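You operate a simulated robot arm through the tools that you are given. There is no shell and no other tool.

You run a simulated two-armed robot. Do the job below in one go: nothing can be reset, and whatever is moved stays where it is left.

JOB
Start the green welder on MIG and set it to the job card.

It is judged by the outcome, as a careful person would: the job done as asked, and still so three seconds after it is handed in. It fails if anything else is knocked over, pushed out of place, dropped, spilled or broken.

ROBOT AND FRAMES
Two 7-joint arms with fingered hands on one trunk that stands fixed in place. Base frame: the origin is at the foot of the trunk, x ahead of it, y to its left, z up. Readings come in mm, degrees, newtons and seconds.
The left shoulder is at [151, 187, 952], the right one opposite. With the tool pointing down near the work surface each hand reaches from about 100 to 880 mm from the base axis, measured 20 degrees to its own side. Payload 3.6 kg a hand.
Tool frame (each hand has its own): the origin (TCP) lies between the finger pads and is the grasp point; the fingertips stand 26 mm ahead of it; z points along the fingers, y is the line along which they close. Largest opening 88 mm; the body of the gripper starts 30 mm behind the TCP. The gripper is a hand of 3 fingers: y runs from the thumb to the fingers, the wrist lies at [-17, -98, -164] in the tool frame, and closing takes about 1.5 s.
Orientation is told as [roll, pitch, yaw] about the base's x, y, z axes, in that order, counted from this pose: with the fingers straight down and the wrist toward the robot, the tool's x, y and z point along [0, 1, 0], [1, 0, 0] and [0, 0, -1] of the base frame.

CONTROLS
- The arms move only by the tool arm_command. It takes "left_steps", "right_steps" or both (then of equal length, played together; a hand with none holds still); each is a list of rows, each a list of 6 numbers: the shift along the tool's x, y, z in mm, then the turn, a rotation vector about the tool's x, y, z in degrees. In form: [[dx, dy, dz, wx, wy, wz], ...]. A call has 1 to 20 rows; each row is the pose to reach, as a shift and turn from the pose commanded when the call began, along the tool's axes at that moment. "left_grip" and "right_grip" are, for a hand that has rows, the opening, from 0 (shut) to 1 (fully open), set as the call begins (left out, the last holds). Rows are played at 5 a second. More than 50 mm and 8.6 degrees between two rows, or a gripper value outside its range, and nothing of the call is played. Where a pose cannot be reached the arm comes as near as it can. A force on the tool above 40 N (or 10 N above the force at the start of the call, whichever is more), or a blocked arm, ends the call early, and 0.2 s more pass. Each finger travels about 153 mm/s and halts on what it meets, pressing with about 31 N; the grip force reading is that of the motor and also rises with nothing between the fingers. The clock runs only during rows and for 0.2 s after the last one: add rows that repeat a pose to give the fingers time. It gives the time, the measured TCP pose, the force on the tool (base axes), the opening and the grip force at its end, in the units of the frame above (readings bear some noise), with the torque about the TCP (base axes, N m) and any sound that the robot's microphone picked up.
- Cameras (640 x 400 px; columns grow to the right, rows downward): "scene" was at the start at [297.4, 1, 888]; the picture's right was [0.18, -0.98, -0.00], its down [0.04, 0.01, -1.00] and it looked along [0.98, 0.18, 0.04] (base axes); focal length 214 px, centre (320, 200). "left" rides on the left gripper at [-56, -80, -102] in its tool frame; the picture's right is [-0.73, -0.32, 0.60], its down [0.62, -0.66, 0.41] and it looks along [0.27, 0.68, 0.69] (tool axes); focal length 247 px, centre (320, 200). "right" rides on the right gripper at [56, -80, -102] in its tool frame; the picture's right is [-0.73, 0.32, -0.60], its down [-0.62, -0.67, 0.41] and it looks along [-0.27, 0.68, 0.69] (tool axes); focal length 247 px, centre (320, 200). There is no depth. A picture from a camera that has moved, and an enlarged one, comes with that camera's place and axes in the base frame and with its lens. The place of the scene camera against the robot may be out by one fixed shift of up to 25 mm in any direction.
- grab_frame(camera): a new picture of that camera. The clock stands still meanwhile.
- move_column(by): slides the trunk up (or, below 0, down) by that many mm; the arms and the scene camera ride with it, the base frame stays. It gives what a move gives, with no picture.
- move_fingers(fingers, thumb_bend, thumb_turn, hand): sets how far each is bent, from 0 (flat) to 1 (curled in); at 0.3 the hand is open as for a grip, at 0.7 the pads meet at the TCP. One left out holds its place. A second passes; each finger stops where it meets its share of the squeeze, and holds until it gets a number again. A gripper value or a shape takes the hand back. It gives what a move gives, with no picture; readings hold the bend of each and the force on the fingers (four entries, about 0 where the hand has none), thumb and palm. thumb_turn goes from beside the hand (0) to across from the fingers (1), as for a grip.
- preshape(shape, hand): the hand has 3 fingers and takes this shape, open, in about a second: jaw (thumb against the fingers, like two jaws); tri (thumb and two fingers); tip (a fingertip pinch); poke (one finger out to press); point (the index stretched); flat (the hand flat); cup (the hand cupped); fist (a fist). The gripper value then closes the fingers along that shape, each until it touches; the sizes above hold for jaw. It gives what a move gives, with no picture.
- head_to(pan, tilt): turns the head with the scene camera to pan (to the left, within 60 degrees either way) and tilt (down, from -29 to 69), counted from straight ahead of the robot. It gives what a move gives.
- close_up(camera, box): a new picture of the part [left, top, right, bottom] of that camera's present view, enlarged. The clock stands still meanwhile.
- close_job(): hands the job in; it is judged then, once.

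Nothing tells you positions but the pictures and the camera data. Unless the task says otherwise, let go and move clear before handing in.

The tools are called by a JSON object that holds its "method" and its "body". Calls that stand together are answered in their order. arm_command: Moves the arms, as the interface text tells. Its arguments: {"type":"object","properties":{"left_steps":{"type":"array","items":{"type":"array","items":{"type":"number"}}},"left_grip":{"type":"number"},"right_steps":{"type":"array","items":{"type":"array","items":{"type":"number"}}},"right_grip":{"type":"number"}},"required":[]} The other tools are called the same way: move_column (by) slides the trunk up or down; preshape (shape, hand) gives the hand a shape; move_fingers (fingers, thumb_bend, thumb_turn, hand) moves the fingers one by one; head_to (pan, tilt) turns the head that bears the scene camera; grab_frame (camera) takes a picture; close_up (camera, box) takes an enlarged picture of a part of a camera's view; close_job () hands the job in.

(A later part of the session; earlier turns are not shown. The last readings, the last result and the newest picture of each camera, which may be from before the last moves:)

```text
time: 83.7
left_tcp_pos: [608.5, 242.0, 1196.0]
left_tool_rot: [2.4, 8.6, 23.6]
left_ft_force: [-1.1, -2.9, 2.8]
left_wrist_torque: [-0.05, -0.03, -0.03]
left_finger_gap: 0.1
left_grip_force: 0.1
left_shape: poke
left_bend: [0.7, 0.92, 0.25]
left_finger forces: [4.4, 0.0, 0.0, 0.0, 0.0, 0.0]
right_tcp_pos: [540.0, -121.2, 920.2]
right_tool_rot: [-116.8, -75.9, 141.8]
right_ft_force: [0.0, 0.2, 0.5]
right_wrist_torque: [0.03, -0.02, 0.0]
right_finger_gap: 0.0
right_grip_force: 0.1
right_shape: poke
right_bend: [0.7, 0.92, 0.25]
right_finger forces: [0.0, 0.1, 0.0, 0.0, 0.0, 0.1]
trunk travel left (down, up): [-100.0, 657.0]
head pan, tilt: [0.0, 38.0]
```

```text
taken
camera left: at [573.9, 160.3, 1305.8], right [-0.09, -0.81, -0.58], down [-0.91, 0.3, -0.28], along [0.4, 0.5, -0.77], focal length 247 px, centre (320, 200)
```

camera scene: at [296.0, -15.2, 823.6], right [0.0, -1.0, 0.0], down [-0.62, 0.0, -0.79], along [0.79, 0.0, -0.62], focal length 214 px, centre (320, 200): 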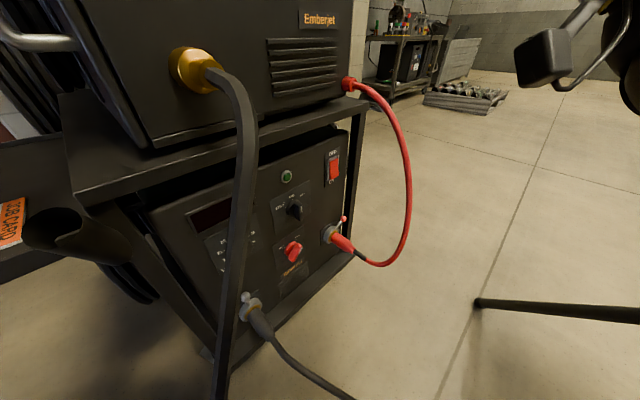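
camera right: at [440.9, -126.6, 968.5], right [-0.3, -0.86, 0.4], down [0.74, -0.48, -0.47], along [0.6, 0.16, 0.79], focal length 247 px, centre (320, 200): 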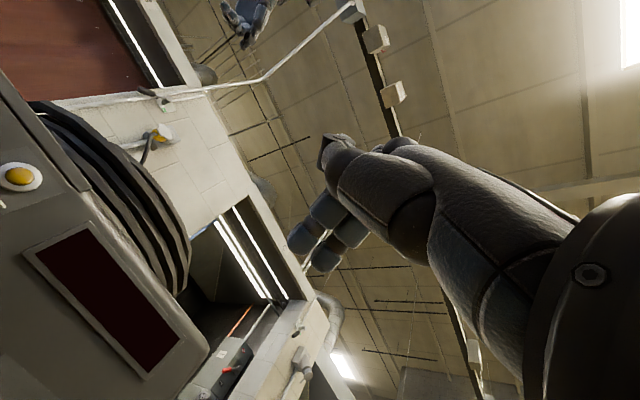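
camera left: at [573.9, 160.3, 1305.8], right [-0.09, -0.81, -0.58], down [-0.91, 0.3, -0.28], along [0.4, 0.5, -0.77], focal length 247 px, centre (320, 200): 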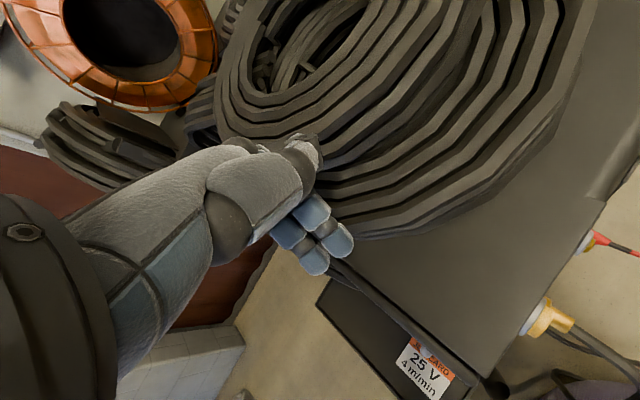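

While the trunk lowered, the left arm re-solved and one fingertip is lightly touching the hose coil at about 4 N. I'll lift the left hand straight up off it right away and then pull it back.

{"method": "arm_command", "body": {"left_steps": [[0, 0, -20, 0, 0, 0], [0, 0, -45, 0, 0, 0], [0, 0, -70, 0, 0, 0]]}}

{"method": "grab_frame", "body": {"camera": "left"}}

```text
time: 84.5
left_tcp_pos: [598.9, 246.7, 1242.0]
left_tool_rot: [2.5, 8.5, 23.6]
left_ft_force: [-0.5, -0.3, 0.0]
left_wrist_torque: [-0.03, 0.01, 0.01]
left_finger_gap: 0.1
left_grip_force: 0.1
left_shape: poke
left_bend: [0.7, 0.92, 0.25]
left_finger forces: [0.0, 0.0, 0.0, 0.1, 0.1, 0.0]
left hand out of reach, approached as far as the arm can: row 2, 3
right_tcp_pos: [539.6, -120.5, 920.5]
right_tool_rot: [-116.5, -76.0, 141.6]
right_ft_force: [-0.4, -0.4, -0.1]
right_wrist_torque: [0.03, -0.01, -0.02]
right_finger_gap: 0.0
right_grip_force: 0.1
right_shape: poke
right_bend: [0.7, 0.92, 0.25]
right_finger forces: [0.0, 0.0, 0.1, 0.0, 0.1, 0.0]
trunk travel left (down, up): [-100.0, 657.0]
head pan, tilt: [0.0, 38.0]
```

```text
taken
camera left: at [564.3, 164.8, 1353.4], right [-0.09, -0.81, -0.58], down [-0.91, 0.3, -0.28], along [0.4, 0.5, -0.77], focal length 247 px, centre (320, 200)
```

left: 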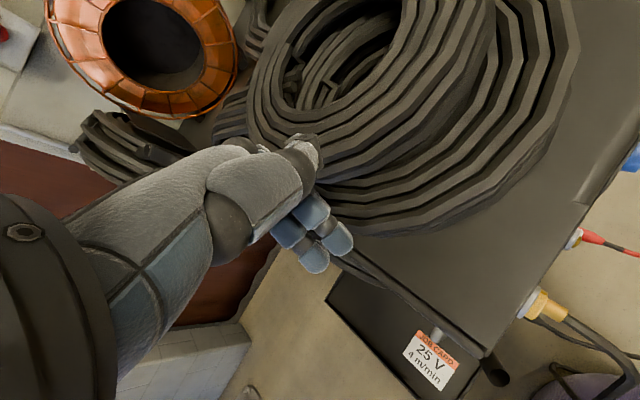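

The left hand is off the coil, and the coil looks the same as before. I'll bring the left arm back to its original park pose.

{"method": "arm_command", "body": {"left_steps": [[-2.3, -32.4, 6, -2.2, -0.2, 5.9], [-4.7, -64.8, 12, -4.5, -0.4, 11.7], [-7, -97, 18, -6.7, -0.5, 17.6], [-9.3, -129.5, 24, -8.9, -0.7, 23.4], [-9.3, -129.5, 24, -8.9, -0.7, 23.4]]}}

{"method": "grab_frame", "body": {"camera": "left"}}

```text
time: 85.7
left_tcp_pos: [536.3, 151.5, 1306.7]
left_tool_rot: [-5.5, 1.2, -7.4]
left_ft_force: [0.0, -2.3, -0.5]
left_wrist_torque: [0.13, -0.03, 0.0]
left_finger_gap: 0.2
left_grip_force: 0.0
left_shape: poke
left_bend: [0.7, 0.92, 0.25]
left_finger forces: [0.0, 0.0, 0.1, 0.0, 0.0, 0.1]
left hand out of reach, approached as far as the arm can: row 1, 2, 3, 4, 5
right_tcp_pos: [540.7, -120.9, 919.6]
right_tool_rot: [-116.4, -76.0, 141.5]
right_ft_force: [0.1, 0.5, -0.6]
right_wrist_torque: [0.0, -0.03, 0.01]
right_finger_gap: 0.2
right_grip_force: 0.0
right_shape: poke
right_bend: [0.7, 0.92, 0.25]
right_finger forces: [0.1, 0.0, 0.0, 0.0, 0.1, 0.0]
trunk travel left (down, up): [-100.0, 657.0]
head pan, tilt: [0.0, 38.0]
```

```text
taken
camera left: at [453.3, 117.0, 1416.4], right [-0.43, -0.74, -0.52], down [-0.59, 0.66, -0.45], along [0.68, 0.11, -0.72], focal length 247 px, centre (320, 200)
```

left: 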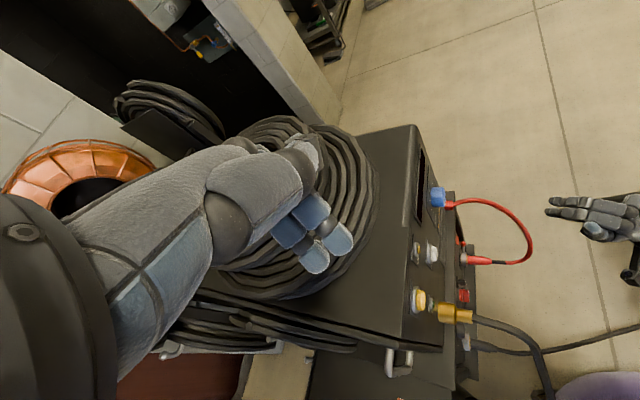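

The left arm is clear, high above everything, and I'll leave it there. Now the right hand goes toward the rocker: pitch the fingers forward-down and descend, staying left of the red cable loop.

{"method": "arm_command", "body": {"right_steps": [[11.7, -35.5, 0.4, 6.2, -1.1, 2.4], [23.4, -71, 0.8, 12.3, -2.2, 4.8], [35.2, -106.4, 1.2, 18.5, -3.3, 7.2], [46.9, -141.8, 1.5, 24.7, -4.4, 9.5], [58.6, -177.3, 1.9, 30.8, -5.5, 11.9], [70.3, -212.7, 2.3, 37, -6.6, 14.3]]}}

{"method": "grab_frame", "body": {"camera": "scene"}}

{"method": "grab_frame", "body": {"camera": "right"}}

{"method": "close_up", "body": {"camera": "left", "box": [440, 160, 640, 300]}}

```text
time: 87.1
left_tcp_pos: [540.7, 173.5, 1308.0]
left_tool_rot: [0.0, 0.0, -0.1]
left_ft_force: [-0.5, -0.2, 1.1]
left_wrist_torque: [0.0, 0.02, -0.02]
left_finger_gap: 0.1
left_grip_force: 0.1
left_shape: poke
left_bend: [0.7, 0.92, 0.25]
left_finger forces: [0.0, 0.0, 0.0, 0.0, 0.0, 0.1]
right_tcp_pos: [559.6, -107.4, 697.1]
right_tool_rot: [-11.1, -60.0, 25.5]
right_ft_force: [-0.4, 0.5, -0.8]
right_wrist_torque: [0.0, 0.02, -0.02]
right_finger_gap: 0.1
right_grip_force: 0.1
right_shape: poke
right_bend: [0.7, 0.92, 0.25]
right_finger forces: [0.0, 0.1, 0.0, 0.0, 0.0, 0.0]
trunk travel left (down, up): [-100.0, 657.0]
head pan, tilt: [0.0, 38.0]
```

```text
taken
camera scene: at [296.3, -14.8, 823.4], right [0.0, -1.0, 0.0], down [-0.62, 0.0, -0.79], along [0.79, 0.0, -0.62], focal length 214 px, centre (320, 200)
```

scene: 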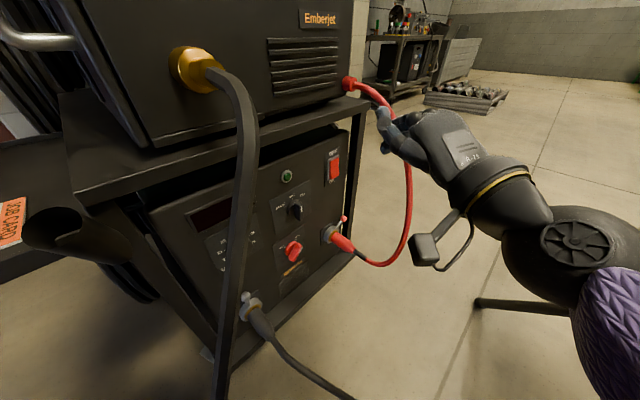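

```text
taken
camera right: at [420.7, -90.8, 671.9], right [-0.16, -0.75, 0.64], down [0.22, -0.66, -0.72], along [0.96, 0.02, 0.27], focal length 247 px, centre (320, 200)
```

right: 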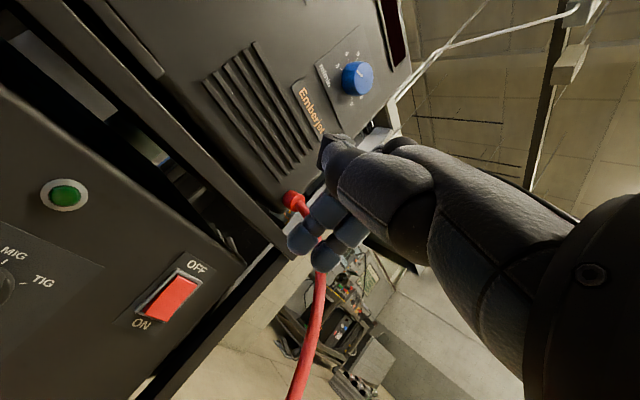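

```text
2.86 times, centred on (540, 230) of left
camera zoom: at [461.5, 117.6, 1410.7], right [-0.32, -0.73, -0.6], down [-0.67, 0.62, -0.41], along [0.68, 0.27, -0.69], focal length 706 px, centre (-309, 114)
```

zoom: 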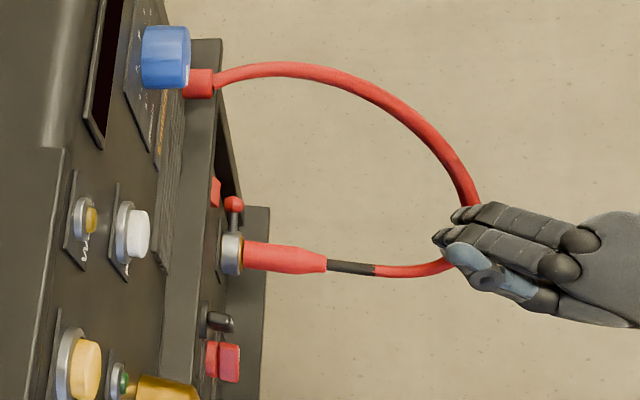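

The hand is in good orientation, and the cable passes 40–60 mm beyond the fingertips. I'll descend to switch height while shifting left and forward of the loop.

{"method": "arm_command", "body": {"right_steps": [[7.4, -25, 24.6, 0, 0, 0], [14.8, -49.9, 49.2, 0, 0, 0], [22.1, -74.9, 73.8, 0, 0, 0], [29.5, -99.8, 98.4, 0, 0, 0]]}}

{"method": "grab_frame", "body": {"camera": "scene"}}

{"method": "grab_frame", "body": {"camera": "right"}}

{"method": "close_up", "body": {"camera": "left", "box": [440, 160, 640, 300]}}

```text
time: 88.1
left_tcp_pos: [541.4, 174.2, 1308.0]
left_tool_rot: [0.0, 0.0, 0.0]
left_ft_force: [0.3, -0.6, -0.3]
left_wrist_torque: [0.02, -0.02, 0.02]
left_finger_gap: 0.0
left_grip_force: 0.0
left_shape: poke
left_bend: [0.7, 0.92, 0.25]
left_finger forces: [0.0, 0.1, 0.1, 0.0, 0.0, 0.0]
right_tcp_pos: [581.1, -50.9, 563.5]
right_tool_rot: [-0.1, -60.2, 15.2]
right_ft_force: [0.1, -0.2, -0.3]
right_wrist_torque: [-0.01, -0.02, -0.01]
right_finger_gap: 0.0
right_grip_force: 0.0
right_shape: poke
right_bend: [0.7, 0.92, 0.25]
right_finger forces: [0.0, 0.1, 0.0, 0.0, 0.0, 0.1]
trunk travel left (down, up): [-100.0, 657.0]
head pan, tilt: [0.0, 38.0]
```

```text
taken
camera scene: at [296.4, -14.8, 823.3], right [0.0, -1.0, 0.0], down [-0.62, 0.0, -0.79], along [0.79, 0.0, -0.62], focal length 214 px, centre (320, 200)
```

scene: 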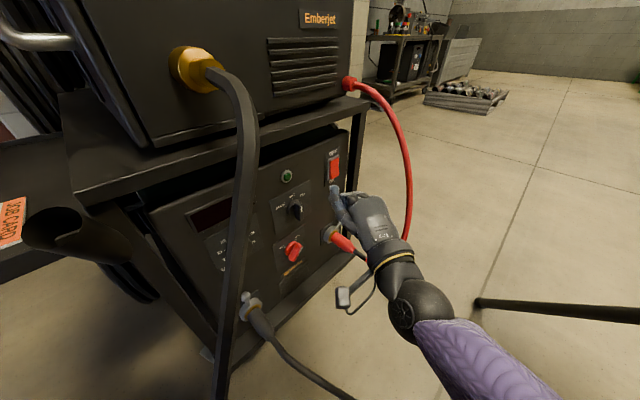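

```text
taken
camera right: at [443.0, -30.5, 544.6], right [-0.16, -0.8, 0.57], down [0.19, -0.6, -0.78], along [0.97, -0.01, 0.24], focal length 247 px, centre (320, 200)
```

right: 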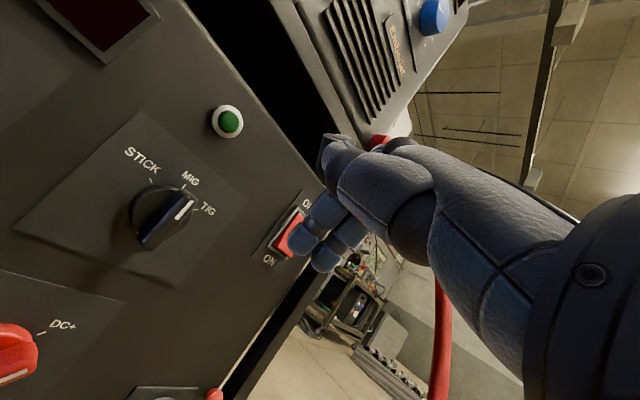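

```text
2.86 times, centred on (540, 230) of left
camera zoom: at [461.7, 117.7, 1410.6], right [-0.32, -0.73, -0.6], down [-0.67, 0.62, -0.41], along [0.68, 0.27, -0.69], focal length 706 px, centre (-309, 114)
```

zoom: 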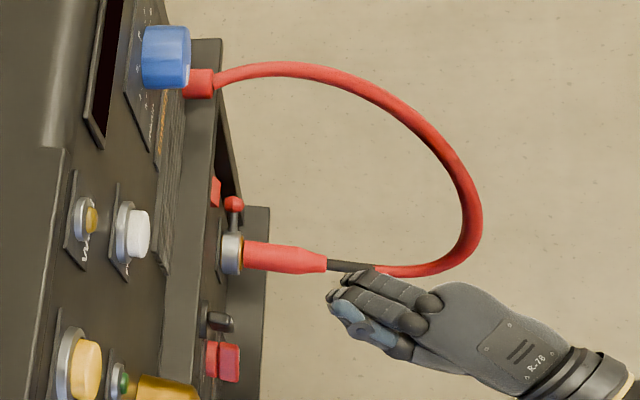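

Hand and switch are lined up well, and the fingers are beside the rocker. First I'll check the selector from here, then move to just in front of the rocker's lower half.

{"method": "close_up", "body": {"camera": "right", "box": [100, 140, 240, 260]}}

{"method": "arm_command", "body": {"right_steps": [[-11.3, 8.9, 20.1, 0, 0, 0], [-22.7, 17.8, 40.3, 0, 0, 0], [-34, 26.6, 60.4, 0, 0, 0], [-45.4, 35.5, 80.5, 0, 0, 0]]}}

{"method": "grab_frame", "body": {"camera": "right"}}

{"method": "close_up", "body": {"camera": "scene", "box": [280, 120, 440, 280]}}

{"method": "close_up", "body": {"camera": "left", "box": [440, 160, 640, 300]}}

```text
3.33 times, centred on (170, 200) of right
camera zoom: at [443.0, -30.5, 544.6], right [-0.16, -0.8, 0.57], down [0.19, -0.6, -0.78], along [0.97, -0.01, 0.24], focal length 823 px, centre (820, 200)
```

zoom: 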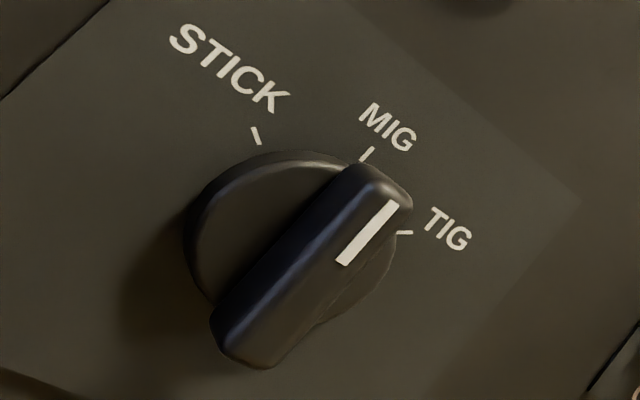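

```text
time: 89.1
left_tcp_pos: [541.9, 173.6, 1309.1]
left_tool_rot: [0.1, 0.1, 0.0]
left_ft_force: [0.0, -0.5, 0.8]
left_wrist_torque: [0.01, 0.0, -0.05]
left_finger_gap: 0.2
left_grip_force: 0.1
left_shape: poke
left_bend: [0.7, 0.92, 0.25]
left_finger forces: [0.1, 0.0, 0.0, 0.0, 0.0, 0.0]
right_tcp_pos: [677.0, -71.6, 553.3]
right_tool_rot: [0.0, -60.1, 15.1]
right_ft_force: [0.8, -0.5, -0.4]
right_wrist_torque: [0.03, 0.02, -0.04]
right_finger_gap: 0.1
right_grip_force: 0.0
right_shape: poke
right_bend: [0.7, 0.92, 0.25]
right_finger forces: [0.1, 0.0, 0.1, 0.0, 0.1, 0.0]
trunk travel left (down, up): [-100.0, 657.0]
head pan, tilt: [0.0, 38.0]
```

```text
taken
camera right: at [538.8, -51.8, 534.9], right [-0.16, -0.8, 0.57], down [0.19, -0.6, -0.78], along [0.97, -0.02, 0.24], focal length 247 px, centre (320, 200)
```

right: 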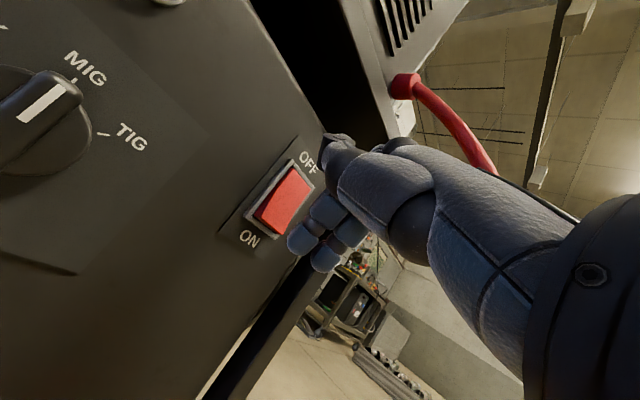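

```text
2.50 times, centred on (360, 200) of scene
camera zoom: at [296.4, -14.8, 823.4], right [0.0, -1.0, 0.0], down [-0.62, 0.0, -0.79], along [0.79, 0.0, -0.62], focal length 536 px, centre (220, 200)
```

zoom: 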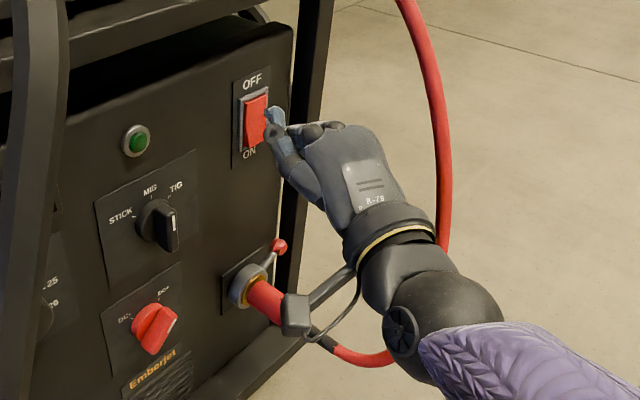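

```text
2.86 times, centred on (540, 230) of left
camera zoom: at [461.6, 117.6, 1410.7], right [-0.32, -0.73, -0.6], down [-0.67, 0.62, -0.41], along [0.68, 0.27, -0.69], focal length 706 px, centre (-309, 114)
```

zoom: 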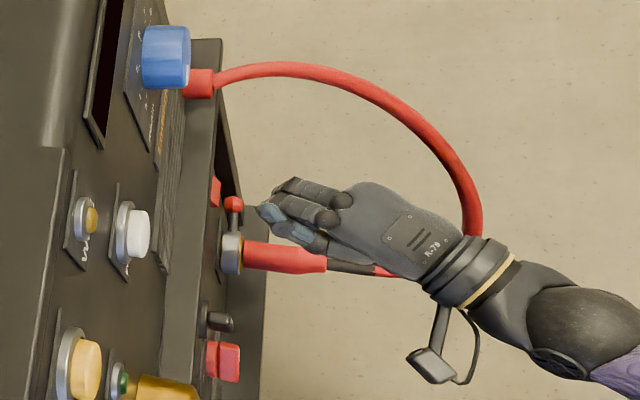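

The selector checks out at MIG. The fingertip is about 20 mm in front of the rocker, possibly a little too far right, so I'll zoom in to fine-tune.

{"method": "close_up", "body": {"camera": "right", "box": [210, 140, 370, 290]}}

{"method": "close_up", "body": {"camera": "scene", "box": [345, 140, 405, 190]}}

```text
2.67 times, centred on (290, 215) of right
camera zoom: at [538.8, -51.8, 534.9], right [-0.16, -0.8, 0.57], down [0.19, -0.6, -0.78], along [0.97, -0.02, 0.24], focal length 659 px, centre (400, 160)
```

zoom: 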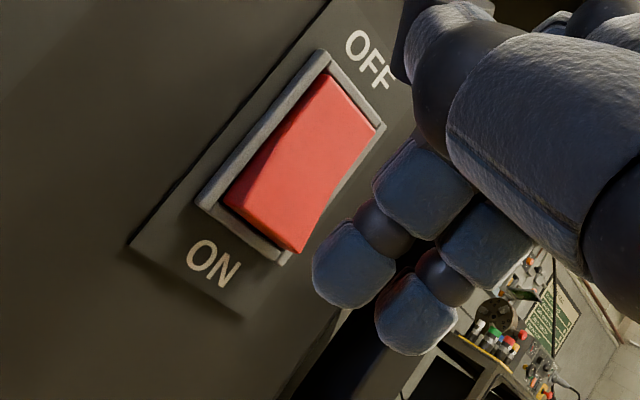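

```text
8.00 times, centred on (375, 165) of scene
camera zoom: at [296.4, -14.8, 823.4], right [0.0, -1.0, 0.0], down [-0.62, 0.0, -0.79], along [0.79, 0.0, -0.62], focal length 1716 px, centre (-120, 480)
```

zoom: 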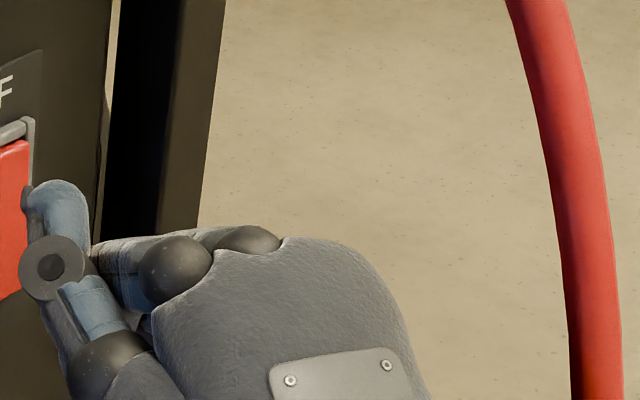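

By the numbers, the fingertip will land on the rocker's lower half with a small left and up correction. I'll press in gently along the panel normal, letting the force limit guard the move.

{"method": "arm_command", "body": {"right_steps": [[4.3, 2.2, -4.2, 0, 0, 0], [9.3, 6.5, 3.3, 0, 0, 0], [12.3, 9.1, 7.8, 0, 0, 0], [14.3, 10.9, 10.8, 0, 0, 0], [16.3, 12.6, 13.8, 0, 0, 0]]}}

{"method": "close_up", "body": {"camera": "right", "box": [210, 140, 370, 290]}}

{"method": "close_up", "body": {"camera": "scene", "box": [300, 130, 400, 200]}}

```text
time: 90.3
left_tcp_pos: [542.0, 173.4, 1307.7]
left_tool_rot: [0.0, 0.0, 0.0]
left_ft_force: [-0.5, -0.5, 0.1]
left_wrist_torque: [-0.04, 0.0, 0.03]
left_finger_gap: 0.0
left_grip_force: 0.0
left_shape: poke
left_bend: [0.7, 0.92, 0.25]
left_finger forces: [0.1, 0.0, 0.0, 0.0, 0.0, 0.0]
right_tcp_pos: [690.2, -53.0, 557.3]
right_tool_rot: [-0.1, -60.1, 15.3]
right_ft_force: [0.0, 0.4, 0.3]
right_wrist_torque: [0.03, -0.01, 0.0]
right_finger_gap: 0.2
right_grip_force: 0.0
right_shape: poke
right_bend: [0.7, 0.92, 0.25]
right_finger forces: [0.0, 0.1, 0.1, 0.1, 0.0, 0.0]
trunk travel left (down, up): [-100.0, 657.0]
head pan, tilt: [0.0, 38.0]
```

```text
2.67 times, centred on (290, 215) of right
camera zoom: at [551.3, -31.7, 538.5], right [-0.16, -0.8, 0.58], down [0.19, -0.6, -0.78], along [0.97, -0.02, 0.24], focal length 659 px, centre (400, 160)
```

zoom: 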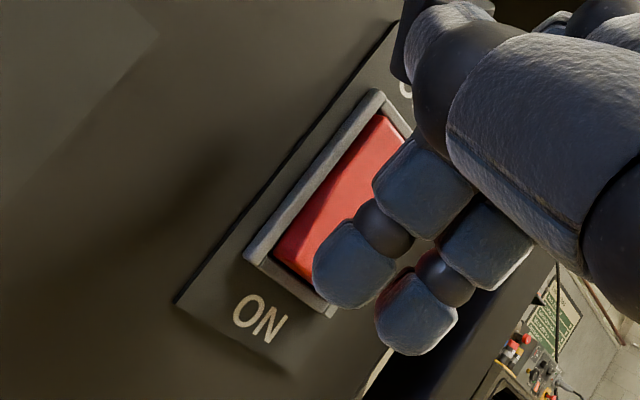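

```text
5.71 times, centred on (350, 165) of scene
camera zoom: at [296.3, -14.8, 823.4], right [0.0, -1.0, 0.0], down [-0.62, 0.0, -0.79], along [0.79, 0.0, -0.62], focal length 1226 px, centre (149, 400)
```

zoom: 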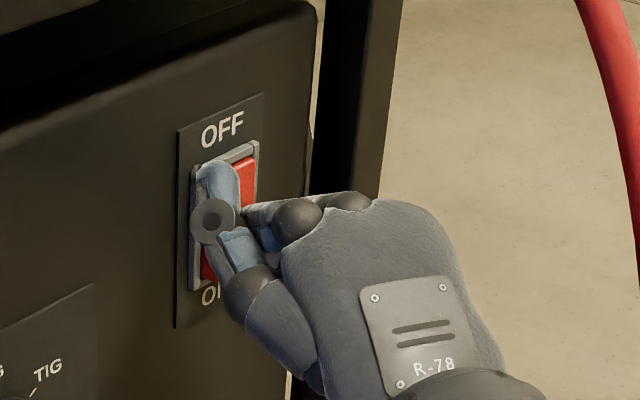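

No contact yet, and the line-up is now central on the lower half. I'll keep pressing.

{"method": "arm_command", "body": {"right_steps": [[2, 1.7, 3, 0, 0, 0], [4, 3.5, 6, 0, 0, 0], [6, 5.2, 9, 0, 0, 0], [7.5, 6.5, 11.3, 0, 0, 0], [9, 7.8, 13.5, 0, 0, 0]]}}

{"method": "close_up", "body": {"camera": "right", "box": [210, 140, 370, 290]}}

{"method": "close_up", "body": {"camera": "scene", "box": [300, 130, 400, 200]}}

```text
time: 91.5
left_tcp_pos: [538.7, 172.6, 1309.3]
left_tool_rot: [0.0, -0.1, -0.1]
left_ft_force: [0.6, 0.4, 0.4]
left_wrist_torque: [0.01, -0.02, 0.03]
left_finger_gap: 0.3
left_grip_force: 0.1
left_shape: poke
left_bend: [0.7, 0.92, 0.25]
left_finger forces: [0.0, 0.0, 0.0, 0.0, 0.0, 0.1]
right_tcp_pos: [702.5, -42.5, 556.8]
right_tool_rot: [-0.1, -60.0, 15.1]
right_ft_force: [-25.1, -14.1, 4.2]
right_wrist_torque: [-0.04, 0.12, 0.22]
right_finger_gap: 0.0
right_grip_force: 0.1
right_shape: poke
right_bend: [0.7, 0.92, 0.25]
right_finger forces: [27.8, 0.0, 0.1, 0.0, 0.0, 0.1]
trunk travel left (down, up): [-100.0, 657.0]
head pan, tilt: [0.0, 38.0]
heard: click
```

```text
2.67 times, centred on (290, 215) of right
camera zoom: at [562.8, -21.0, 538.0], right [-0.16, -0.8, 0.58], down [0.19, -0.6, -0.78], along [0.97, -0.02, 0.24], focal length 659 px, centre (400, 160)
```

zoom: 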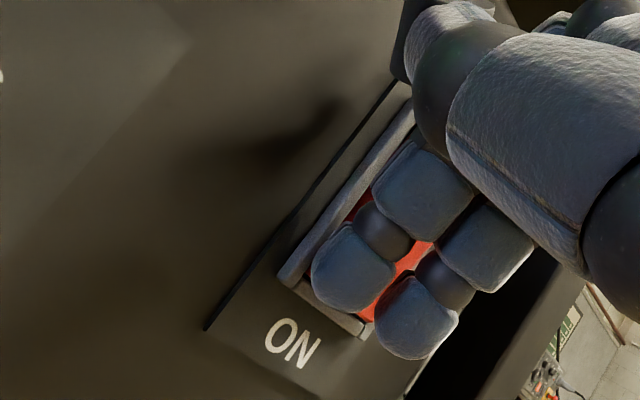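

```text
5.71 times, centred on (350, 165) of scene
camera zoom: at [294.7, -15.7, 824.0], right [0.0, -1.0, 0.0], down [-0.61, 0.0, -0.79], along [0.79, 0.0, -0.61], focal length 1226 px, centre (149, 400)
```

zoom: 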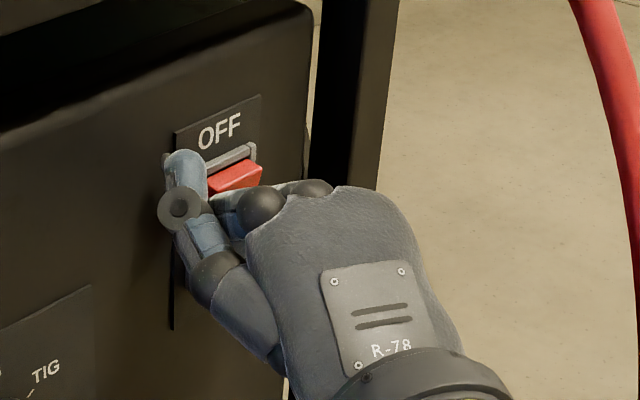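

I heard a click and the rocker's top now sticks out, so it has gone to ON. I'll back straight out and check the displays.

{"method": "arm_command", "body": {"right_steps": [[-8, -6.9, -12, 0, 0, 0], [-20, -17.3, -30, 0, 0, 0], [-30, -26, -45, 0, 0, 0], [-20, -40, -75, 0, 0, 0], [-5, -50, -105, 0, 0, 0]]}}

{"method": "grab_frame", "body": {"camera": "scene"}}

{"method": "close_up", "body": {"camera": "scene", "box": [180, 130, 380, 290]}}

{"method": "grab_frame", "body": {"camera": "right"}}

```text
time: 92.7
left_tcp_pos: [540.4, 173.7, 1308.5]
left_tool_rot: [0.2, 0.0, 0.0]
left_ft_force: [-0.6, 0.3, -0.1]
left_wrist_torque: [0.01, -0.02, 0.01]
left_finger_gap: 0.0
left_grip_force: 0.0
left_shape: poke
left_bend: [0.7, 0.92, 0.25]
left_finger forces: [0.0, 0.0, 0.1, 0.0, 0.0, 0.0]
right_tcp_pos: [593.7, -73.8, 564.2]
right_tool_rot: [-0.2, -60.3, 15.2]
right_ft_force: [0.4, 0.2, -0.7]
right_wrist_torque: [0.02, 0.03, -0.02]
right_finger_gap: 0.0
right_grip_force: 0.2
right_shape: poke
right_bend: [0.7, 0.92, 0.25]
right_finger forces: [0.0, 0.1, 0.1, 0.0, 0.0, 0.1]
trunk travel left (down, up): [-100.0, 657.0]
head pan, tilt: [0.0, 38.0]
```

```text
taken
camera scene: at [296.2, -14.7, 823.5], right [0.0, -1.0, 0.0], down [-0.62, 0.0, -0.79], along [0.79, 0.0, -0.62], focal length 214 px, centre (320, 200)
```

scene: 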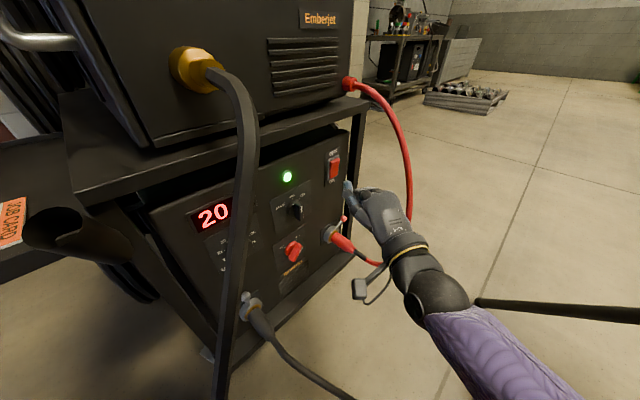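

```text
2.50 times, centred on (280, 210) of scene
camera zoom: at [296.2, -14.7, 823.5], right [0.0, -1.0, 0.0], down [-0.62, 0.0, -0.79], along [0.79, 0.0, -0.62], focal length 536 px, centre (420, 175)
```

zoom: 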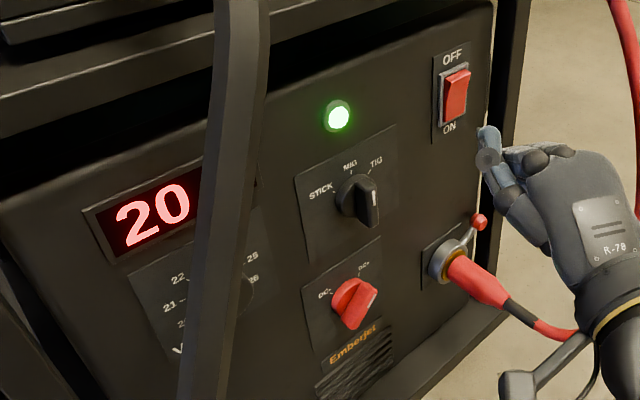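

```text
taken
camera right: at [454.7, -53.8, 545.9], right [-0.16, -0.8, 0.58], down [0.19, -0.6, -0.78], along [0.97, -0.02, 0.25], focal length 247 px, centre (320, 200)
```

right: 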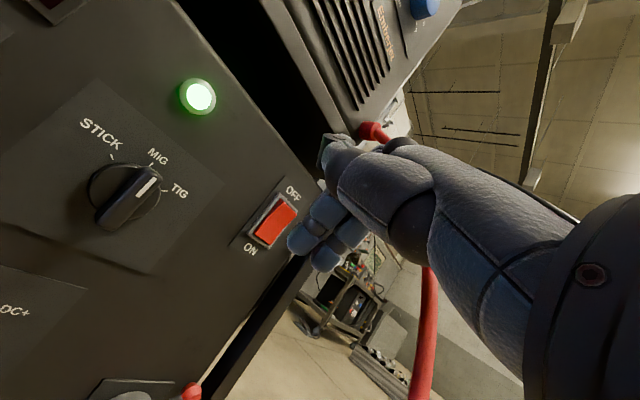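

Power is on: the lamp is lit and the voltmeter shows 20. Next is the V knob, which needs about 195° clockwise to 25. I'll take the right hand back to the earlier safe pose in front of the lower panel and set the jaw shape.

{"method": "arm_command", "body": {"right_steps": [[0.8, -4.8, -5.6, -3.6, 0, -7.2], [1.6, -9.6, -11.2, -7.2, 0, -14.4], [2.4, -14.5, -16.8, -10.8, 0, -21.6], [3.2, -19.3, -22.3, -14.4, 0, -28.7], [4, -24.1, -27.9, -18, 0, -35.9], [4.8, -28.9, -33.5, -21.6, 0, -43.1], [5.7, -33.8, -39.1, -25.1, 0, -50.3], [6.5, -38.6, -44.7, -28.7, 0, -57.5], [7.3, -43.4, -50.3, -32.3, 0, -64.7], [8.1, -48.2, -55.8, -35.9, 0, -71.8], [8.9, -53.1, -61.4, -39.5, 0, -79], [9.7, -57.9, -67, -43.1, 0, -86.2], [10.5, -62.7, -72.6, -46.7, 0, -93.4]]}}

{"method": "preshape", "body": {"shape": "jaw", "hand": "right"}}

{"method": "grab_frame", "body": {"camera": "scene"}}

{"method": "grab_frame", "body": {"camera": "right"}}

```text
time: 95.5
left_tcp_pos: [541.2, 173.1, 1308.4]
left_tool_rot: [0.1, 0.0, 0.1]
left_ft_force: [0.0, 0.1, -0.3]
left_wrist_torque: [0.0, -0.02, 0.0]
left_finger_gap: 0.1
left_grip_force: 0.1
left_shape: poke
left_bend: [0.7, 0.92, 0.25]
left_finger forces: [0.0, 0.1, 0.0, 0.0, 0.0, 0.0]
right_tcp_pos: [499.2, -87.8, 549.2]
right_tool_rot: [-90.1, 0.2, 135.0]
right_ft_force: [-0.5, 0.3, -0.2]
right_wrist_torque: [0.01, 0.0, 0.02]
right_finger_gap: 0.0
right_grip_force: 0.0
right_shape: poke
right_bend: [0.7, 0.92, 0.25]
right_finger forces: [0.1, 0.0, 0.0, 0.1, 0.0, 0.1]
trunk travel left (down, up): [-100.0, 657.0]
head pan, tilt: [0.0, 38.0]
```

```text
time: 96.4
left_tcp_pos: [542.2, 174.6, 1308.3]
left_tool_rot: [-0.1, -0.1, 0.0]
left_ft_force: [0.3, -1.0, 0.3]
left_wrist_torque: [0.01, 0.0, -0.02]
left_finger_gap: 0.0
left_grip_force: 0.1
left_shape: poke
left_bend: [0.7, 0.92, 0.25]
left_finger forces: [0.0, 0.1, 0.1, 0.0, 0.0, 0.1]
right_tcp_pos: [498.9, -88.6, 549.0]
right_tool_rot: [-90.2, 0.0, 135.0]
right_ft_force: [0.3, -0.2, 0.4]
right_wrist_torque: [0.01, 0.0, 0.0]
right_finger_gap: 87.9
right_grip_force: 0.1
right_shape: jaw
right_bend: [0.3, 0.3, 0.97]
right_finger forces: [0.0, 0.1, 0.0, 0.1, 0.0, 0.1]
trunk travel left (down, up): [-100.0, 657.0]
head pan, tilt: [0.0, 38.0]
```

```text
taken
camera scene: at [296.3, -14.8, 823.4], right [0.0, -1.0, 0.0], down [-0.62, 0.0, -0.79], along [0.79, 0.0, -0.62], focal length 214 px, centre (320, 200)
```

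scene: 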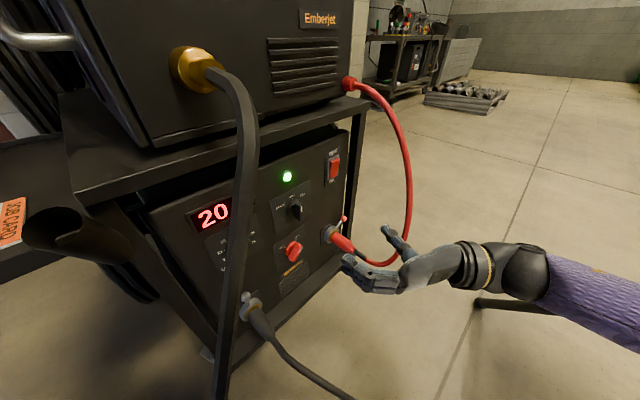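

```text
taken
camera right: at [483.7, -217.8, 492.5], right [-0.65, -0.2, 0.73], down [0.76, -0.18, 0.62], along [0.01, 0.96, 0.27], focal length 247 px, centre (320, 200)
```

right: 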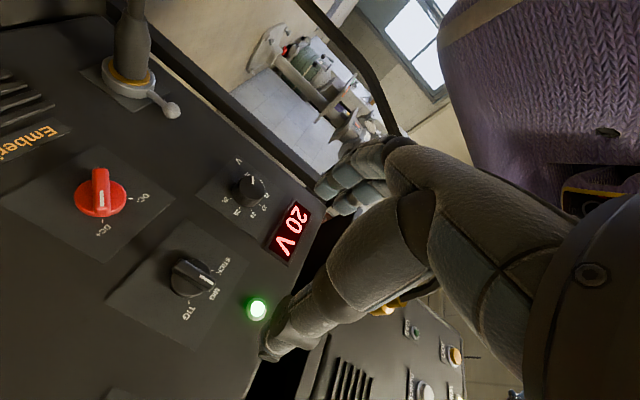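

The display reads "20 V". I'll move left in front of the V knob, staying right of the torch cable, and roll the fingers downward ready for a clockwise turn.

{"method": "arm_command", "body": {"right_steps": [[5.5, 16.7, 5, 0, 0, -7.5], [11, 33.4, 10, 0, 0, -15], [16.5, 50, 15, 0, 0, -22.5], [22, 66.7, 20, 0, 0, -30], [27.5, 83.4, 25, 0, 0, -37.5], [33, 100, 30, 0, 0, -45], [38.5, 116.7, 35, 0, 0, -52.5], [44, 133.4, 39.9, 0, 0, -60]]}}

{"method": "grab_frame", "body": {"camera": "scene"}}

{"method": "grab_frame", "body": {"camera": "right"}}

{"method": "grab_frame", "body": {"camera": "left"}}

```text
time: 98.2
left_tcp_pos: [541.8, 172.6, 1309.2]
left_tool_rot: [0.0, 0.1, 0.0]
left_ft_force: [-0.4, 0.7, -0.2]
left_wrist_torque: [-0.02, -0.02, -0.01]
left_finger_gap: 0.1
left_grip_force: 0.0
left_shape: poke
left_bend: [0.7, 0.92, 0.25]
left_finger forces: [0.0, 0.1, 0.0, 0.1, 0.0, 0.0]
right_tcp_pos: [435.2, 33.7, 504.4]
right_tool_rot: [-90.2, 60.1, 134.9]
right_ft_force: [0.7, 0.7, 0.1]
right_wrist_torque: [0.02, -0.01, 0.02]
right_finger_gap: 87.8
right_grip_force: 0.1
right_shape: jaw
right_bend: [0.3, 0.3, 0.97]
right_finger forces: [0.0, 0.0, 0.1, 0.0, 0.1, 0.1]
trunk travel left (down, up): [-100.0, 657.0]
head pan, tilt: [0.0, 38.0]
```

```text
taken
camera scene: at [296.2, -14.7, 823.5], right [0.0, -1.0, 0.0], down [-0.62, 0.0, -0.79], along [0.79, 0.0, -0.62], focal length 214 px, centre (320, 200)
```

scene: 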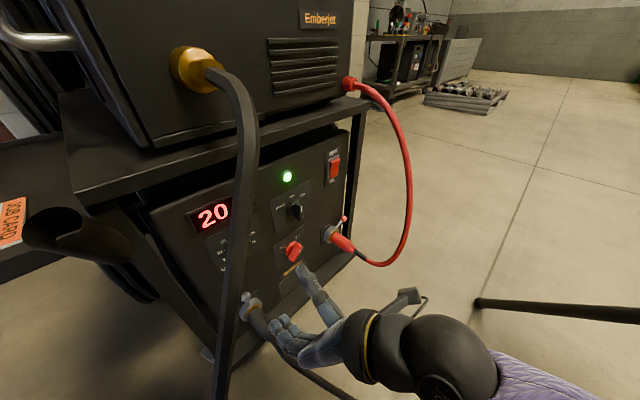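

```text
taken
camera right: at [425.3, -101.3, 546.0], right [-0.99, 0.14, 0.09], down [0.14, 0.44, 0.89], along [0.08, 0.89, -0.45], focal length 247 px, centre (320, 200)
```

right: 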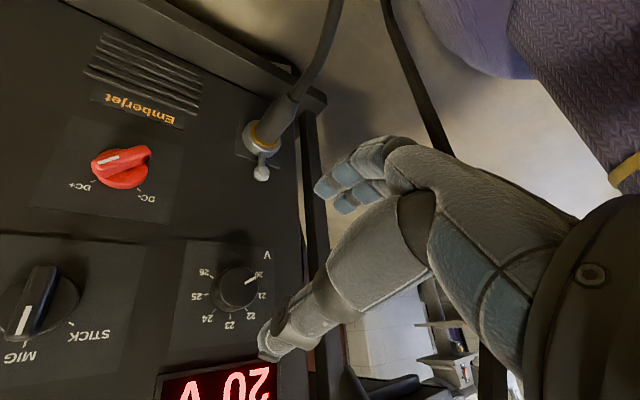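

```text
taken
camera left: at [461.2, 117.8, 1410.8], right [-0.32, -0.73, -0.6], down [-0.67, 0.62, -0.41], along [0.68, 0.27, -0.69], focal length 247 px, centre (320, 200)
```

left: 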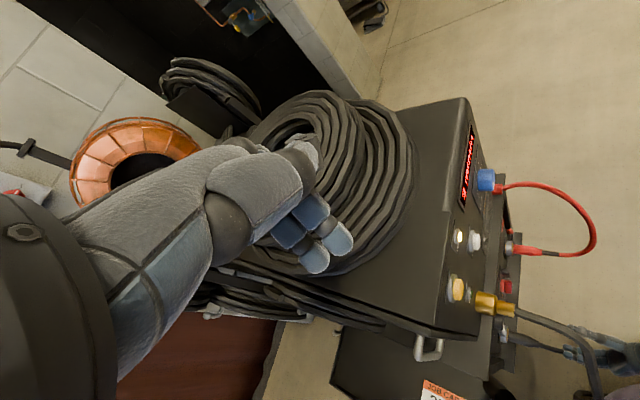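

The feeder display has also lit. The V knob is right on my hand's axis, within about 2 mm, so I'll advance straight in with the jaw open and stop just short of the panel.

{"method": "arm_command", "body": {"right_steps": [[-1, 0, 33, 0, 0, 0], [-2.2, 0, 66, 0, 0, 0], [-2.2, 0, 99, 0, 0, 0], [-2.2, 0, 120, 0, 0, 0], [-2.2, 0, 132, 0, 0, 0]]}}

{"method": "grab_frame", "body": {"camera": "right"}}

{"method": "close_up", "body": {"camera": "scene", "box": [180, 180, 380, 340]}}

```text
time: 99.4
left_tcp_pos: [540.9, 174.0, 1308.5]
left_tool_rot: [0.0, 0.0, 0.0]
left_ft_force: [0.5, 0.0, -0.2]
left_wrist_torque: [0.03, 0.03, -0.04]
left_finger_gap: 0.0
left_grip_force: 0.0
left_shape: poke
left_bend: [0.7, 0.92, 0.25]
left_finger forces: [0.0, 0.1, 0.0, 0.0, 0.0, 0.0]
right_tcp_pos: [524.6, 128.3, 504.3]
right_tool_rot: [-90.2, 59.9, 135.0]
right_ft_force: [0.2, 0.9, -0.2]
right_wrist_torque: [0.01, 0.0, -0.02]
right_finger_gap: 87.9
right_grip_force: 0.0
right_shape: jaw
right_bend: [0.3, 0.3, 0.97]
right_finger forces: [0.1, 0.0, 0.0, 0.0, 0.0, 0.0]
trunk travel left (down, up): [-100.0, 657.0]
head pan, tilt: [0.0, 38.0]
```

```text
taken
camera right: at [515.0, -6.0, 545.8], right [-0.99, 0.14, 0.09], down [0.14, 0.44, 0.89], along [0.08, 0.89, -0.45], focal length 247 px, centre (320, 200)
```

right: 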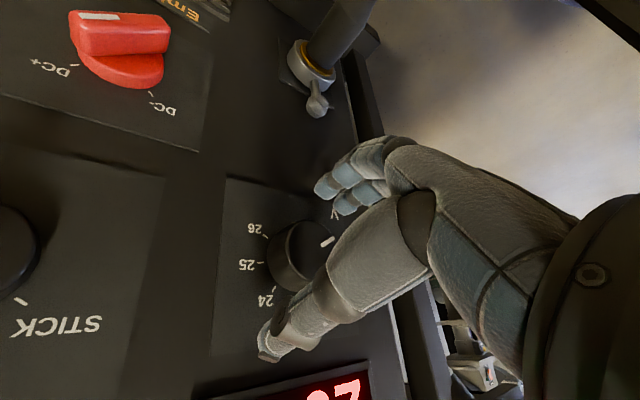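

```text
2.50 times, centred on (280, 260) of scene
camera zoom: at [296.3, -14.8, 823.4], right [0.0, -1.0, 0.0], down [-0.62, 0.0, -0.79], along [0.79, 0.0, -0.62], focal length 536 px, centre (420, 50)
```

zoom: 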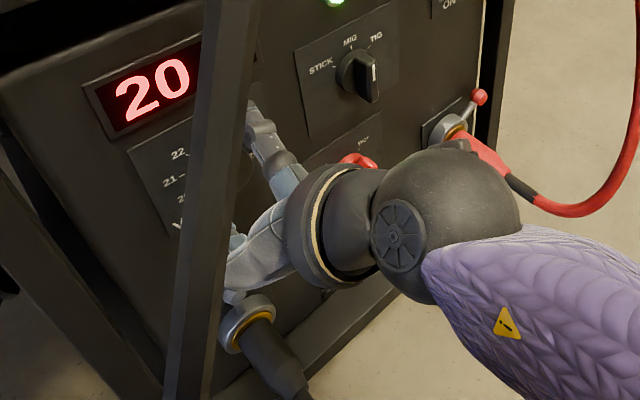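

The knob is between the thumb and fingers with no contact. Before closing I'll zoom in to check the centring.

{"method": "close_up", "body": {"camera": "right", "box": [230, 170, 390, 330]}}

```text
2.50 times, centred on (310, 250) of right
camera zoom: at [515.0, -6.0, 545.8], right [-0.99, 0.14, 0.09], down [0.14, 0.44, 0.89], along [0.08, 0.89, -0.45], focal length 617 px, centre (345, 75)
```

zoom: 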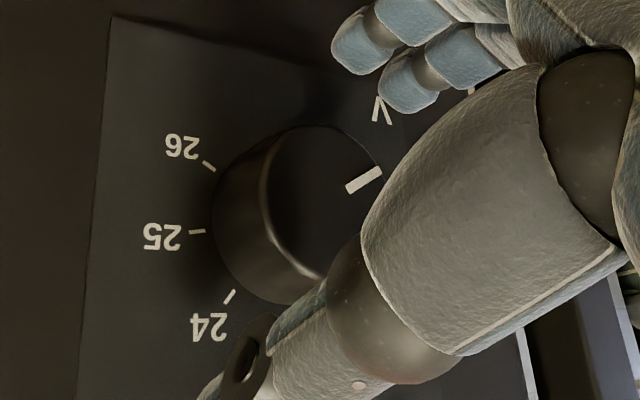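

The knob is centred to within about 3 mm. I'll correct that, go 4 mm deeper, and close the grip.

{"method": "arm_command", "body": {"right_steps": [[0.5, -3.2, 4, 0, 0, 0], [0.5, -3.2, 4, 0, 0, 0]]}}

{"method": "arm_command", "body": {"right_steps": [[0, 0, 0, 0, 0, 0], [0, 0, 0, 0, 0, 0], [0, 0, 0, 0, 0, 0], [0, 0, 0, 0, 0, 0], [0, 0, 0, 0, 0, 0], [0, 0, 0, 0, 0, 0], [0, 0, 0, 0, 0, 0], [0, 0, 0, 0, 0, 0]], "right_grip": 0}}

{"method": "close_up", "body": {"camera": "right", "box": [230, 170, 390, 330]}}

```text
time: 100.0
left_tcp_pos: [541.1, 173.5, 1308.8]
left_tool_rot: [0.1, 0.0, 0.0]
left_ft_force: [0.0, -0.6, -0.1]
left_wrist_torque: [-0.02, -0.01, -0.01]
left_finger_gap: 0.0
left_grip_force: 0.1
left_shape: poke
left_bend: [0.7, 0.92, 0.25]
left_finger forces: [0.0, 0.0, 0.1, 0.2, 0.0, 0.1]
right_tcp_pos: [528.4, 130.1, 507.5]
right_tool_rot: [-90.2, 60.1, 134.8]
right_ft_force: [0.8, 0.5, -0.4]
right_wrist_torque: [-0.01, 0.02, -0.02]
right_finger_gap: 88.1
right_grip_force: 0.0
right_shape: jaw
right_bend: [0.3, 0.3, 0.97]
right_finger forces: [0.0, 0.1, 0.0, 0.0, 0.0, 0.1]
trunk travel left (down, up): [-100.0, 657.0]
head pan, tilt: [0.0, 38.0]
```

```text
time: 101.8
left_tcp_pos: [541.5, 173.3, 1308.6]
left_tool_rot: [0.0, 0.0, -0.1]
left_ft_force: [0.2, -0.2, 0.8]
left_wrist_torque: [0.01, 0.01, -0.01]
left_finger_gap: 0.1
left_grip_force: 0.0
left_shape: poke
left_bend: [0.7, 0.92, 0.25]
left_finger forces: [0.1, 0.0, 0.0, 0.0, 0.1, 0.0]
right_tcp_pos: [529.7, 129.7, 507.5]
right_tool_rot: [-90.2, 60.1, 134.9]
right_ft_force: [-0.8, 2.0, 1.7]
right_wrist_torque: [0.0, 0.02, 0.07]
right_finger_gap: 32.3
right_grip_force: 30.9
right_shape: jaw
right_bend: [0.47, 0.73, 1.0]
right_finger forces: [10.9, 18.0, 0.1, 0.0, 27.4, 0.0]
trunk travel left (down, up): [-100.0, 657.0]
head pan, tilt: [0.0, 38.0]
```

```text
2.50 times, centred on (310, 250) of right
camera zoom: at [519.4, -5.0, 548.4], right [-0.99, 0.14, 0.09], down [0.14, 0.44, 0.89], along [0.08, 0.89, -0.45], focal length 617 px, centre (345, 75)
```

zoom: 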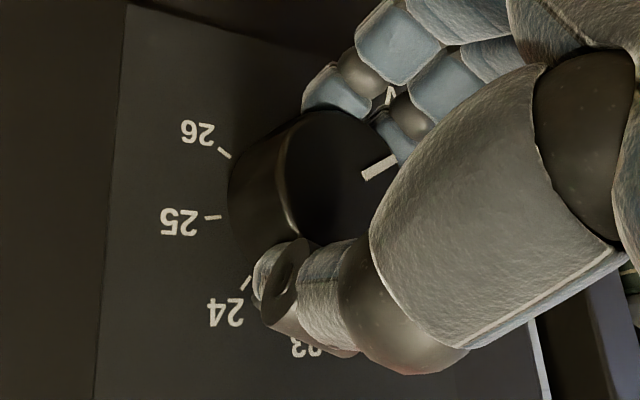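

The grip is firm, at 32 mm with balanced finger forces. I'll turn clockwise 24° first and check that the knob and the reading follow.

{"method": "arm_command", "body": {"right_steps": [[0, 0, 0, 0, 0, 6], [0, 0, 0, 0, 0, 12], [0, 0, 0, 0, 0, 18], [0, 0, 0, 0, 0, 24]]}}

{"method": "close_up", "body": {"camera": "right", "box": [230, 150, 420, 350]}}

{"method": "close_up", "body": {"camera": "scene", "box": [180, 180, 300, 260]}}

```text
time: 102.8
left_tcp_pos: [542.4, 174.1, 1308.0]
left_tool_rot: [0.0, 0.0, 0.1]
left_ft_force: [-0.2, 0.8, -0.2]
left_wrist_torque: [0.02, 0.0, -0.03]
left_finger_gap: 0.0
left_grip_force: 0.1
left_shape: poke
left_bend: [0.7, 0.92, 0.25]
left_finger forces: [0.0, 0.0, 0.0, 0.0, 0.0, 0.0]
right_tcp_pos: [529.9, 128.3, 507.1]
right_tool_rot: [-90.0, 36.0, 134.9]
right_ft_force: [4.5, 6.1, -5.1]
right_wrist_torque: [-0.07, 0.05, 0.04]
right_finger_gap: 32.1
right_grip_force: 31.1
right_shape: jaw
right_bend: [0.47, 0.73, 1.0]
right_finger forces: [15.8, 16.1, 0.0, 0.0, 26.6, 0.0]
trunk travel left (down, up): [-100.0, 657.0]
head pan, tilt: [0.0, 38.0]
```

```text
2.00 times, centred on (325, 250) of right
camera zoom: at [526.0, -12.2, 508.5], right [-0.91, 0.06, 0.41], down [0.41, 0.17, 0.9], along [-0.01, 0.98, -0.18], focal length 494 px, centre (310, 100)
```

zoom: 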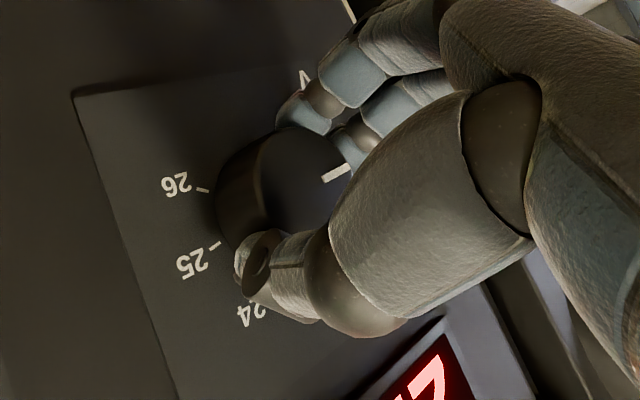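

```text
5.00 times, centred on (240, 220) of scene
camera zoom: at [296.7, -14.5, 823.2], right [0.0, -1.0, 0.0], down [-0.62, 0.0, -0.79], along [0.79, 0.0, -0.62], focal length 1072 px, centre (720, 100)
```

zoom: 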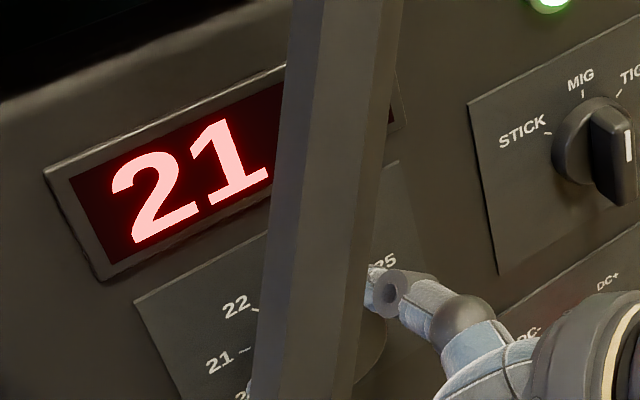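

The knob follows the hand and the display now reads 21. I'll continue clockwise through the rest of this stroke.

{"method": "arm_command", "body": {"right_steps": [[0, 0, 0, 0, 0, 7], [0, 0, 0, 0, 0, 14], [0, 0, 0, 0, 0, 21], [0, 0, 0, 0, 0, 28], [0, 0, 0, 0, 0, 35], [0, 0, 0, 0, 0, 42], [0, 0, 0, 0, 0, 49], [0, 0, 0, 0, 0, 56], [0, 0, 0, 0, 0, 63], [0, 0, 0, 0, 0, 70], [0, 0, 0, 0, 0, 77]]}}

{"method": "grab_frame", "body": {"camera": "right"}}

{"method": "close_up", "body": {"camera": "scene", "box": [180, 180, 340, 300]}}

```text
time: 104.8
left_tcp_pos: [543.7, 175.2, 1306.8]
left_tool_rot: [-0.2, 0.1, 0.0]
left_ft_force: [1.1, 0.4, 0.2]
left_wrist_torque: [-0.02, -0.01, -0.02]
left_finger_gap: 0.0
left_grip_force: 0.1
left_shape: poke
left_bend: [0.7, 0.92, 0.25]
left_finger forces: [0.0, 0.0, 0.0, 0.1, 0.1, 0.0]
right_tcp_pos: [525.7, 128.3, 510.8]
right_tool_rot: [-88.6, -27.7, 133.7]
right_ft_force: [18.6, 19.8, -23.2]
right_wrist_torque: [-0.1, 0.05, 0.13]
right_finger_gap: 26.7
right_grip_force: 31.1
right_shape: jaw
right_bend: [0.51, 0.69, 0.95]
right_finger forces: [23.2, 0.0, 0.0, 0.0, 32.7, 0.0]
right hand out of reach, approached as far as the arm can: row 9, 10
trunk travel left (down, up): [-100.0, 657.0]
head pan, tilt: [0.0, 38.0]
stopped in row 10 (right hand): the force on the tool passed its limit at 42 N (the readings are from after the stop); the commanded pose is now the measured one
```

```text
taken
camera right: at [482.2, 24.2, 426.1], right [-0.38, -0.45, 0.81], down [0.91, -0.34, 0.24], along [0.17, 0.83, 0.54], focal length 247 px, centre (320, 200)
```

right: 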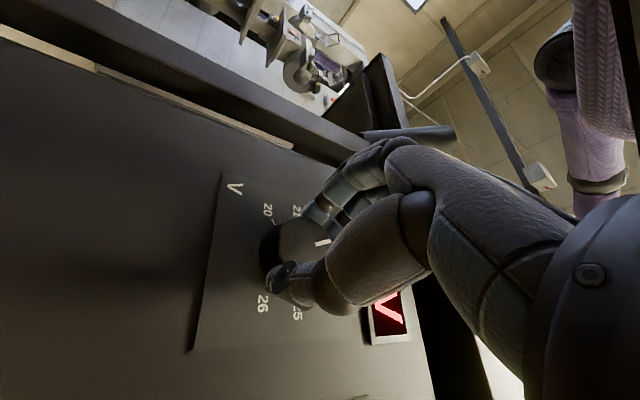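

```text
3.33 times, centred on (260, 240) of scene
camera zoom: at [298.0, -13.4, 822.8], right [0.0, -1.0, 0.0], down [-0.62, 0.0, -0.79], along [0.79, 0.0, -0.62], focal length 715 px, centre (520, 67)
```

zoom: 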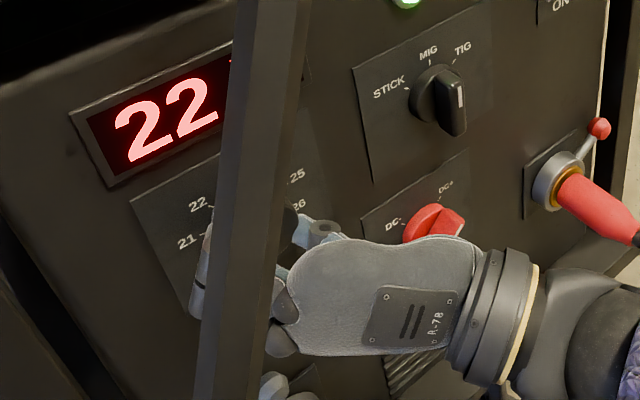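

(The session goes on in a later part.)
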